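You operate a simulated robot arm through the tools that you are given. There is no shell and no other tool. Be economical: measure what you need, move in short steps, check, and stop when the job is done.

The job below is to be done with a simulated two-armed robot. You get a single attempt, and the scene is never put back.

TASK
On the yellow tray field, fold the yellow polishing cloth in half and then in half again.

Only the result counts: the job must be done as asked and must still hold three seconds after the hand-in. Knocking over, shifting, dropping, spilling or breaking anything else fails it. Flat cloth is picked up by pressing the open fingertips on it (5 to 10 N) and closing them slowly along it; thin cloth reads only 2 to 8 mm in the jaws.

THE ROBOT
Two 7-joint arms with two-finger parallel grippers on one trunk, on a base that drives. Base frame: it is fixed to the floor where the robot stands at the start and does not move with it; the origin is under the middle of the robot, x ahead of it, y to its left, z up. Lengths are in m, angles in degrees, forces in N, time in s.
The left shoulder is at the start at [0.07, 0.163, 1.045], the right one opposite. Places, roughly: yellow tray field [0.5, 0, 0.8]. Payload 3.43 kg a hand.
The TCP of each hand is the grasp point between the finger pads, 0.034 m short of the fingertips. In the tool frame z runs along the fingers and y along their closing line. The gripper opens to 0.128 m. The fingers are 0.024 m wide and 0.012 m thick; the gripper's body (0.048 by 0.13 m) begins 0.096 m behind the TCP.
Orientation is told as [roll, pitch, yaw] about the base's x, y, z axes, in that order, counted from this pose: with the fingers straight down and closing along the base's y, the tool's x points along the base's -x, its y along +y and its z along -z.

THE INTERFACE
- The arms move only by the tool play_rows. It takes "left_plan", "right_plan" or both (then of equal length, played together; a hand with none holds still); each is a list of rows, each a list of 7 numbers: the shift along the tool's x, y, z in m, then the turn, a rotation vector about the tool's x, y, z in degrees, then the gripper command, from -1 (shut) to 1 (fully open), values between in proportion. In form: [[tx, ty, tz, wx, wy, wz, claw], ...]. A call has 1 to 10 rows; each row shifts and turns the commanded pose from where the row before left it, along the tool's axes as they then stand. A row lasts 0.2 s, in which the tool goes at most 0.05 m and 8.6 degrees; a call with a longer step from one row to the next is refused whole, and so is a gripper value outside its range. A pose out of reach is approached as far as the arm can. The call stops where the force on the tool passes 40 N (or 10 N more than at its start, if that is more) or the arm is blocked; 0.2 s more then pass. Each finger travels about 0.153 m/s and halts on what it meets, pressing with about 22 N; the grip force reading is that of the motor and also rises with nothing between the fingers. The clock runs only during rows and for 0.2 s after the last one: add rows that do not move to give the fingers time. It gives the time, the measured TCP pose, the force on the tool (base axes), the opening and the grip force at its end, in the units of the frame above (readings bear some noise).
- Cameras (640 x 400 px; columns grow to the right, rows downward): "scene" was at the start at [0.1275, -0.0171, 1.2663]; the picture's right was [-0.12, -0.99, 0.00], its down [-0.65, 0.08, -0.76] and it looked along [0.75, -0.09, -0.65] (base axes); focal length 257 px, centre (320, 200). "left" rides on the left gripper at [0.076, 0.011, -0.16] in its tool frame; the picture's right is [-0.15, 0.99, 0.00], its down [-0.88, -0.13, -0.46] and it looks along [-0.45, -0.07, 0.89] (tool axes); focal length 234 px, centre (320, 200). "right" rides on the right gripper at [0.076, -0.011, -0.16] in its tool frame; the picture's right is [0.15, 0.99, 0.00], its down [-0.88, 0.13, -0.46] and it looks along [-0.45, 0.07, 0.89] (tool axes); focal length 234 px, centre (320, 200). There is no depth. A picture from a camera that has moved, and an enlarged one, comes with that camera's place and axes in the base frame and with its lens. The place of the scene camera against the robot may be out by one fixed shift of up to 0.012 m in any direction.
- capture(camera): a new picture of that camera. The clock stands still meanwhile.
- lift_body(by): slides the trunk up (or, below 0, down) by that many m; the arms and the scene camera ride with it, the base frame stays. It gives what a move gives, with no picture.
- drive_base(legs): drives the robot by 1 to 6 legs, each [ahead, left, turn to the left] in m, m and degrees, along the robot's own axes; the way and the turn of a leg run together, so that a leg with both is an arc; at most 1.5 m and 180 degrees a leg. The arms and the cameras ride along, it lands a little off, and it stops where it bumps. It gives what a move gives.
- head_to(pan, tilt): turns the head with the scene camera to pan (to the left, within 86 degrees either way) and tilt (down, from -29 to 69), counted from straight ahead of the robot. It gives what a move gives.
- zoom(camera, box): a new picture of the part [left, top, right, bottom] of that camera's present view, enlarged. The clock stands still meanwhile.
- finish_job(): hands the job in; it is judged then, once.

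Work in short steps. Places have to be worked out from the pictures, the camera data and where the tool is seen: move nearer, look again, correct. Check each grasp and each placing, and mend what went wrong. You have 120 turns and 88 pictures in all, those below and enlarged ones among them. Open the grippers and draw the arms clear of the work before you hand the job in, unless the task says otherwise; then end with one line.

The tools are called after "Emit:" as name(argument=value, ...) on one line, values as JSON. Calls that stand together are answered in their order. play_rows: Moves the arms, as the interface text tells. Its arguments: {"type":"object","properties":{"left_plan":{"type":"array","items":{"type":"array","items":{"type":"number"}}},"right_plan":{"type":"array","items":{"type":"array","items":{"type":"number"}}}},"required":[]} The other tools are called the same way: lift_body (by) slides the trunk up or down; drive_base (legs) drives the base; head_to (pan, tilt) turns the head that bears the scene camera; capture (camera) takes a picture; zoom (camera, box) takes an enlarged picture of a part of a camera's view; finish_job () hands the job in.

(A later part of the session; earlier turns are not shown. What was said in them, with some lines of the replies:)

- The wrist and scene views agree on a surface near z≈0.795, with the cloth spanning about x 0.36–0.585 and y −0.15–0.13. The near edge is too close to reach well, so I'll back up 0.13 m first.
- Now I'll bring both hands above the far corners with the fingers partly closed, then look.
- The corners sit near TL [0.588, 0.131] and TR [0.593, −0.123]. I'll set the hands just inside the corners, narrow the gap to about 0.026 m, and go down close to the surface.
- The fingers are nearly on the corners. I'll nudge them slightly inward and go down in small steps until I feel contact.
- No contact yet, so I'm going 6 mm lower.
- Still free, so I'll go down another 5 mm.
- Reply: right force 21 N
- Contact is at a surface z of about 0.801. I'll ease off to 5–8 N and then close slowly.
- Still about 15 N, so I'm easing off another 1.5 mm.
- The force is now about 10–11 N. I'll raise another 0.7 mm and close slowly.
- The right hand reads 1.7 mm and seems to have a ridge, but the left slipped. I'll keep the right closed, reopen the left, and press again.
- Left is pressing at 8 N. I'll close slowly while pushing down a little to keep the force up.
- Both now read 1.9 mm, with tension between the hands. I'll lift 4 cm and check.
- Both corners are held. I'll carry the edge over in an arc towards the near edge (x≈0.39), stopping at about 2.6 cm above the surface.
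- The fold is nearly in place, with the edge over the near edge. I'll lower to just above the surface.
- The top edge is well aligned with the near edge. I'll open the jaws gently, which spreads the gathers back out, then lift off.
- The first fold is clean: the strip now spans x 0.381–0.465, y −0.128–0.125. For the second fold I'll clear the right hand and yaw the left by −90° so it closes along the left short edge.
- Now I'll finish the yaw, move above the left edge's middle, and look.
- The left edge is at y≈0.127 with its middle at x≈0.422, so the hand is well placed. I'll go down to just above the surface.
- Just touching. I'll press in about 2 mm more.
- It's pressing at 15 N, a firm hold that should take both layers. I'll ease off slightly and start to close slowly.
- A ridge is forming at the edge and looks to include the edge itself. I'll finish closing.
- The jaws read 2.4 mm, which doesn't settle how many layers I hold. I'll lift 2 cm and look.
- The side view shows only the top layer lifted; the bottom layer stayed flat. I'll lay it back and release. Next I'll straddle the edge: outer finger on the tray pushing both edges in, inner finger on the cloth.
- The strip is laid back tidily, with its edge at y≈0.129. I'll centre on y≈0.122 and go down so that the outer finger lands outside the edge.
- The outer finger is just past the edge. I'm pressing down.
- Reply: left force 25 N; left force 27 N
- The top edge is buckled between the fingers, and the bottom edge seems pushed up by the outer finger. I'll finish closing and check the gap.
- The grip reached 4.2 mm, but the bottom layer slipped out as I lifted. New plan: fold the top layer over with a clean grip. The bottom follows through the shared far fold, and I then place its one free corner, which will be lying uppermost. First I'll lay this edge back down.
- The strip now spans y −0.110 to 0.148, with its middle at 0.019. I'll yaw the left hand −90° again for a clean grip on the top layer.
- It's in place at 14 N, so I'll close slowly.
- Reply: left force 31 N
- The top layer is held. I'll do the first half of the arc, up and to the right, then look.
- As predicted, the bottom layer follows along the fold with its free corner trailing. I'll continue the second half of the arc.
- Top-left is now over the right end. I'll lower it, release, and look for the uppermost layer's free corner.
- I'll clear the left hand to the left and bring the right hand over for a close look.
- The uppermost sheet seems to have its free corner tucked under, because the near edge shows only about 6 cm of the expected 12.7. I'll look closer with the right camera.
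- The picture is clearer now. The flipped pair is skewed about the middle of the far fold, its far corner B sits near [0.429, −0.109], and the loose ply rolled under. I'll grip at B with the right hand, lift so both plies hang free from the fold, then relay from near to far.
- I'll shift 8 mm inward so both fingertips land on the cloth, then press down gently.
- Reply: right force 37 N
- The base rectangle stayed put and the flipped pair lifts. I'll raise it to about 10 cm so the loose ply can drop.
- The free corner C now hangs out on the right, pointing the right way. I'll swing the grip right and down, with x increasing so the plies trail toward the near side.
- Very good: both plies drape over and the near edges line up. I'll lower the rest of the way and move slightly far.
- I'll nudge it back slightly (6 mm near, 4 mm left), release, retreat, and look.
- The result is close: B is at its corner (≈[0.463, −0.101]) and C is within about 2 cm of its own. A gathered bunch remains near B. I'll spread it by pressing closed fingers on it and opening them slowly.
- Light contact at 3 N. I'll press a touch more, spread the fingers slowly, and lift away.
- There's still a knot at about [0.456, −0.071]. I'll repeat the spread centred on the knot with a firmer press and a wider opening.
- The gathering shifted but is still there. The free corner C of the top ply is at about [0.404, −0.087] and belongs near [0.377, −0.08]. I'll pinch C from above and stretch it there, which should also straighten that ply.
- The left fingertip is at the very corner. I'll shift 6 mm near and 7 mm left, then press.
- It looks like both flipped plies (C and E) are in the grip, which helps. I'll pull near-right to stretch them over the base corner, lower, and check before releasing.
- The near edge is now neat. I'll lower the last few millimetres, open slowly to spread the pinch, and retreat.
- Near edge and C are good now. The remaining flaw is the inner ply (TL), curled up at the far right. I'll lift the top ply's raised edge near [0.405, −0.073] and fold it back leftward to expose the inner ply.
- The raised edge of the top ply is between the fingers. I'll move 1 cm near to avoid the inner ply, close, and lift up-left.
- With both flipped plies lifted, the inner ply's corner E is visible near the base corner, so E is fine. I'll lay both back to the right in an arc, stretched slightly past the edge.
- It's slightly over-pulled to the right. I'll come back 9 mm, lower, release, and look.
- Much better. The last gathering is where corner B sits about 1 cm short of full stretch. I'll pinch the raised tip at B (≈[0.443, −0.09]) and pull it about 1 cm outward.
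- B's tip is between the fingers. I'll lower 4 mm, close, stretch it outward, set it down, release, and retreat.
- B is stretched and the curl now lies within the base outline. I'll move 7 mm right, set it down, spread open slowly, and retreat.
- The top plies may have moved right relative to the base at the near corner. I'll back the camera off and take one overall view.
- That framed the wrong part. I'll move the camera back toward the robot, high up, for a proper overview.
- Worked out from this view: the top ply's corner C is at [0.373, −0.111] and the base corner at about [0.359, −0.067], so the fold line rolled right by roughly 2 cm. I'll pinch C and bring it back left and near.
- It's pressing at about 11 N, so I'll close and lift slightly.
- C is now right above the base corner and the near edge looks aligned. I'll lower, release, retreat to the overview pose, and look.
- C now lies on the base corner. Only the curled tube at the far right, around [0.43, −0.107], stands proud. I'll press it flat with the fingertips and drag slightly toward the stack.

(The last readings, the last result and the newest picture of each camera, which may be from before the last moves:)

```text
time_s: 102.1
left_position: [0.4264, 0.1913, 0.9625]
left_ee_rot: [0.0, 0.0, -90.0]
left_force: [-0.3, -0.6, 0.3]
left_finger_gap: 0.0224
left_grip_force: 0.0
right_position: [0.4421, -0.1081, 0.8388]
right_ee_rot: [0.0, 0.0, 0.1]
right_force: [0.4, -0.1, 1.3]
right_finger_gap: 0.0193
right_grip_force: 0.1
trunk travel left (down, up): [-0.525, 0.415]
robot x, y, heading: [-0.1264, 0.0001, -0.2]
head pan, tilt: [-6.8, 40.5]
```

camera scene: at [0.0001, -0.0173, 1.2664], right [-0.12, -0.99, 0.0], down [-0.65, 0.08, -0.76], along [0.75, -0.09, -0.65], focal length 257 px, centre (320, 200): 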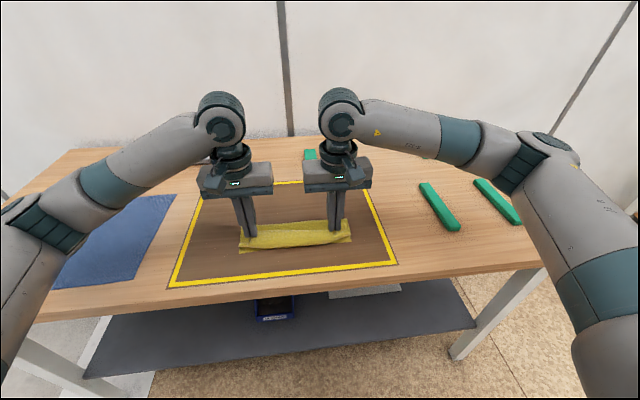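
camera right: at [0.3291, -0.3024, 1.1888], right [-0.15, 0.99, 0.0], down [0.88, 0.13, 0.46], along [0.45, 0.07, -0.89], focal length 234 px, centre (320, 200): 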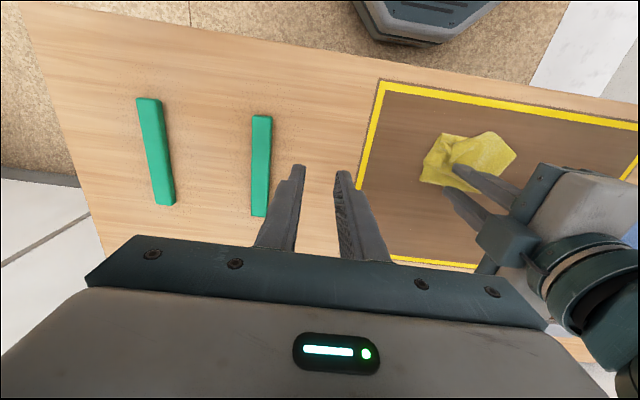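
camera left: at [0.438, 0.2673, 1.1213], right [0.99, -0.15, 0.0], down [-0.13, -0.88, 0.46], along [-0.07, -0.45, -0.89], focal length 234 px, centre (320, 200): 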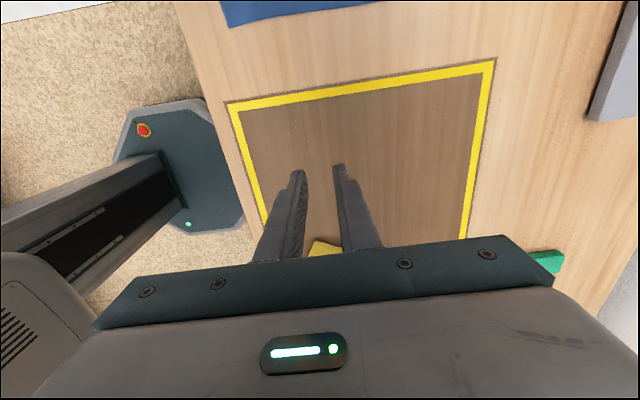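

I'll press to about 8 N, drag 1.5 cm near and 1 cm left, then lift straight up.

Emit:
play_rows(right_plan=[[0, 0, 0.0015, 0, 0, 0, -0.7], [0, 0, 0.001, 0, 0, 0, -0.7], [0.005, 0.003, 0, 0, 0, 0, -0.7], [0.005, 0.003, 0, 0, 0, 0, -0.7], [0.005, 0.003, 0, 0, 0, 0, -0.7], [0, 0, 0, 0, 0, 0, -0.7]])

Emit:
play_rows(right_plan=[[0, 0, -0.008, 0, 0, 0, -0.7], [0, 0, -0.02, 0, 0, 0, -0.7], [0, 0, -0.04, 0, 0, 0, -0.7], [-0.008, 0.014, -0.035, 0, 0, 0, -0.7], [-0.008, 0.014, -0.03, 0, 0, 0, -0.7], [-0.008, 0.014, -0.025, 0, 0, 0, -0.7]])

Emit:
zoom(camera="right", box=[248, 60, 408, 160])

```text
time_s: 103.5
left_position: [0.425, 0.1923, 0.9617]
left_ee_rot: [0.0, 0.0, -90.1]
left_force: [0.2, -0.2, -0.3]
left_finger_gap: 0.0223
left_grip_force: 0.1
right_position: [0.4266, -0.098, 0.8357]
right_ee_rot: [0.0, 0.0, 0.0]
right_force: [1.3, -1.0, 9.0]
right_finger_gap: 0.0196
right_grip_force: 0.2
trunk travel left (down, up): [-0.525, 0.415]
robot x, y, heading: [-0.131, 0.0029, -0.3]
head pan, tilt: [-6.8, 40.5]
```

```text
time_s: 104.9
left_position: [0.4264, 0.1924, 0.9612]
left_ee_rot: [0.0, 0.1, -90.1]
left_force: [0.6, -0.3, -0.3]
left_finger_gap: 0.0225
left_grip_force: 0.0
right_position: [0.4512, -0.0566, 0.9958]
right_ee_rot: [-0.1, 0.1, 0.0]
right_force: [-0.4, 0.8, 1.1]
right_finger_gap: 0.0196
right_grip_force: 0.1
trunk travel left (down, up): [-0.525, 0.415]
robot x, y, heading: [-0.127, -0.0018, -0.4]
head pan, tilt: [-6.8, 40.5]
```

```text
4.00 times, centred on (328, 110) of right
camera zoom: at [0.3763, -0.0653, 1.1548], right [-0.15, 0.99, 0.0], down [0.88, 0.13, 0.46], along [0.45, 0.07, -0.89], focal length 937 px, centre (288, 560)
```

zoom: 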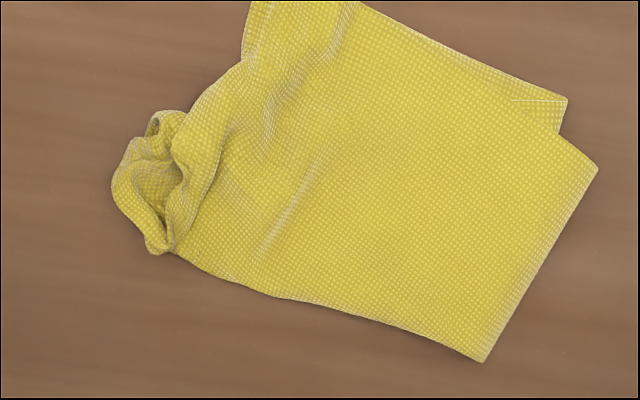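

The cloth is a compact quarter-size stack with its corners together, well inside the field, and only a small curl at one corner. I'll draw both arms clear with the grippers open.

Emit:
play_rows(left_plan=[[0.02, 0, -0.03, 0, 0, 0, 0], [0.02, 0, -0.03, 0, 0, 0, 0.5], [0.02, 0, -0.03, 0, 0, 0, 0.8], [0, 0, 0, 0, 0, 0, 0.8]], right_plan=[[0, -0.03, -0.03, 0, 0, 0, 0], [0, -0.04, -0.02, 0, 0, 0, 0.5], [0, -0.045, -0.01, 0, 0, 0, 0.8], [0, -0.045, 0, 0, 0, 0, 0.8]])

Emit:
capture(camera="scene")

```text
time_s: 105.9
left_position: [0.4271, 0.248, 1.0503]
left_ee_rot: [-0.1, 0.2, -90.0]
left_force: [0.7, -0.1, -0.7]
left_finger_gap: 0.115
left_grip_force: 0.0
right_position: [0.4517, -0.2201, 1.0548]
right_ee_rot: [0.1, 0.1, -0.1]
right_force: [0.6, 0.0, 1.3]
right_finger_gap: 0.1151
right_grip_force: 0.0
trunk travel left (down, up): [-0.525, 0.415]
robot x, y, heading: [-0.1266, 0.0007, 0.2]
head pan, tilt: [-6.8, 40.5]
```

```text
0 pictures are left
camera scene: at [0.0005, -0.0191, 1.2663], right [-0.12, -0.99, 0.0], down [-0.65, 0.08, -0.76], along [0.75, -0.09, -0.65], focal length 257 px, centre (320, 200)
```

scene: 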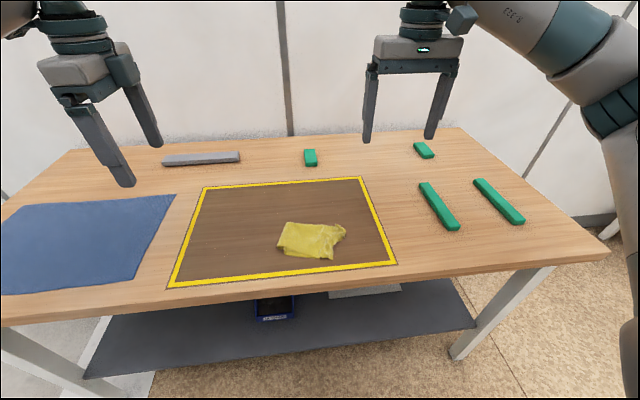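

The cloth is folded to about a quarter of its size inside the yellow field. Nothing else has moved and both arms are clear, so I'm handing in.

Emit:
finish_job()

```text
The job is handed in.
```

I folded the yellow cloth in half and then in half again, and it lies at about quarter size inside the yellow field. One corner still has a small curl I could not flatten, and the layers are not perfectly square.
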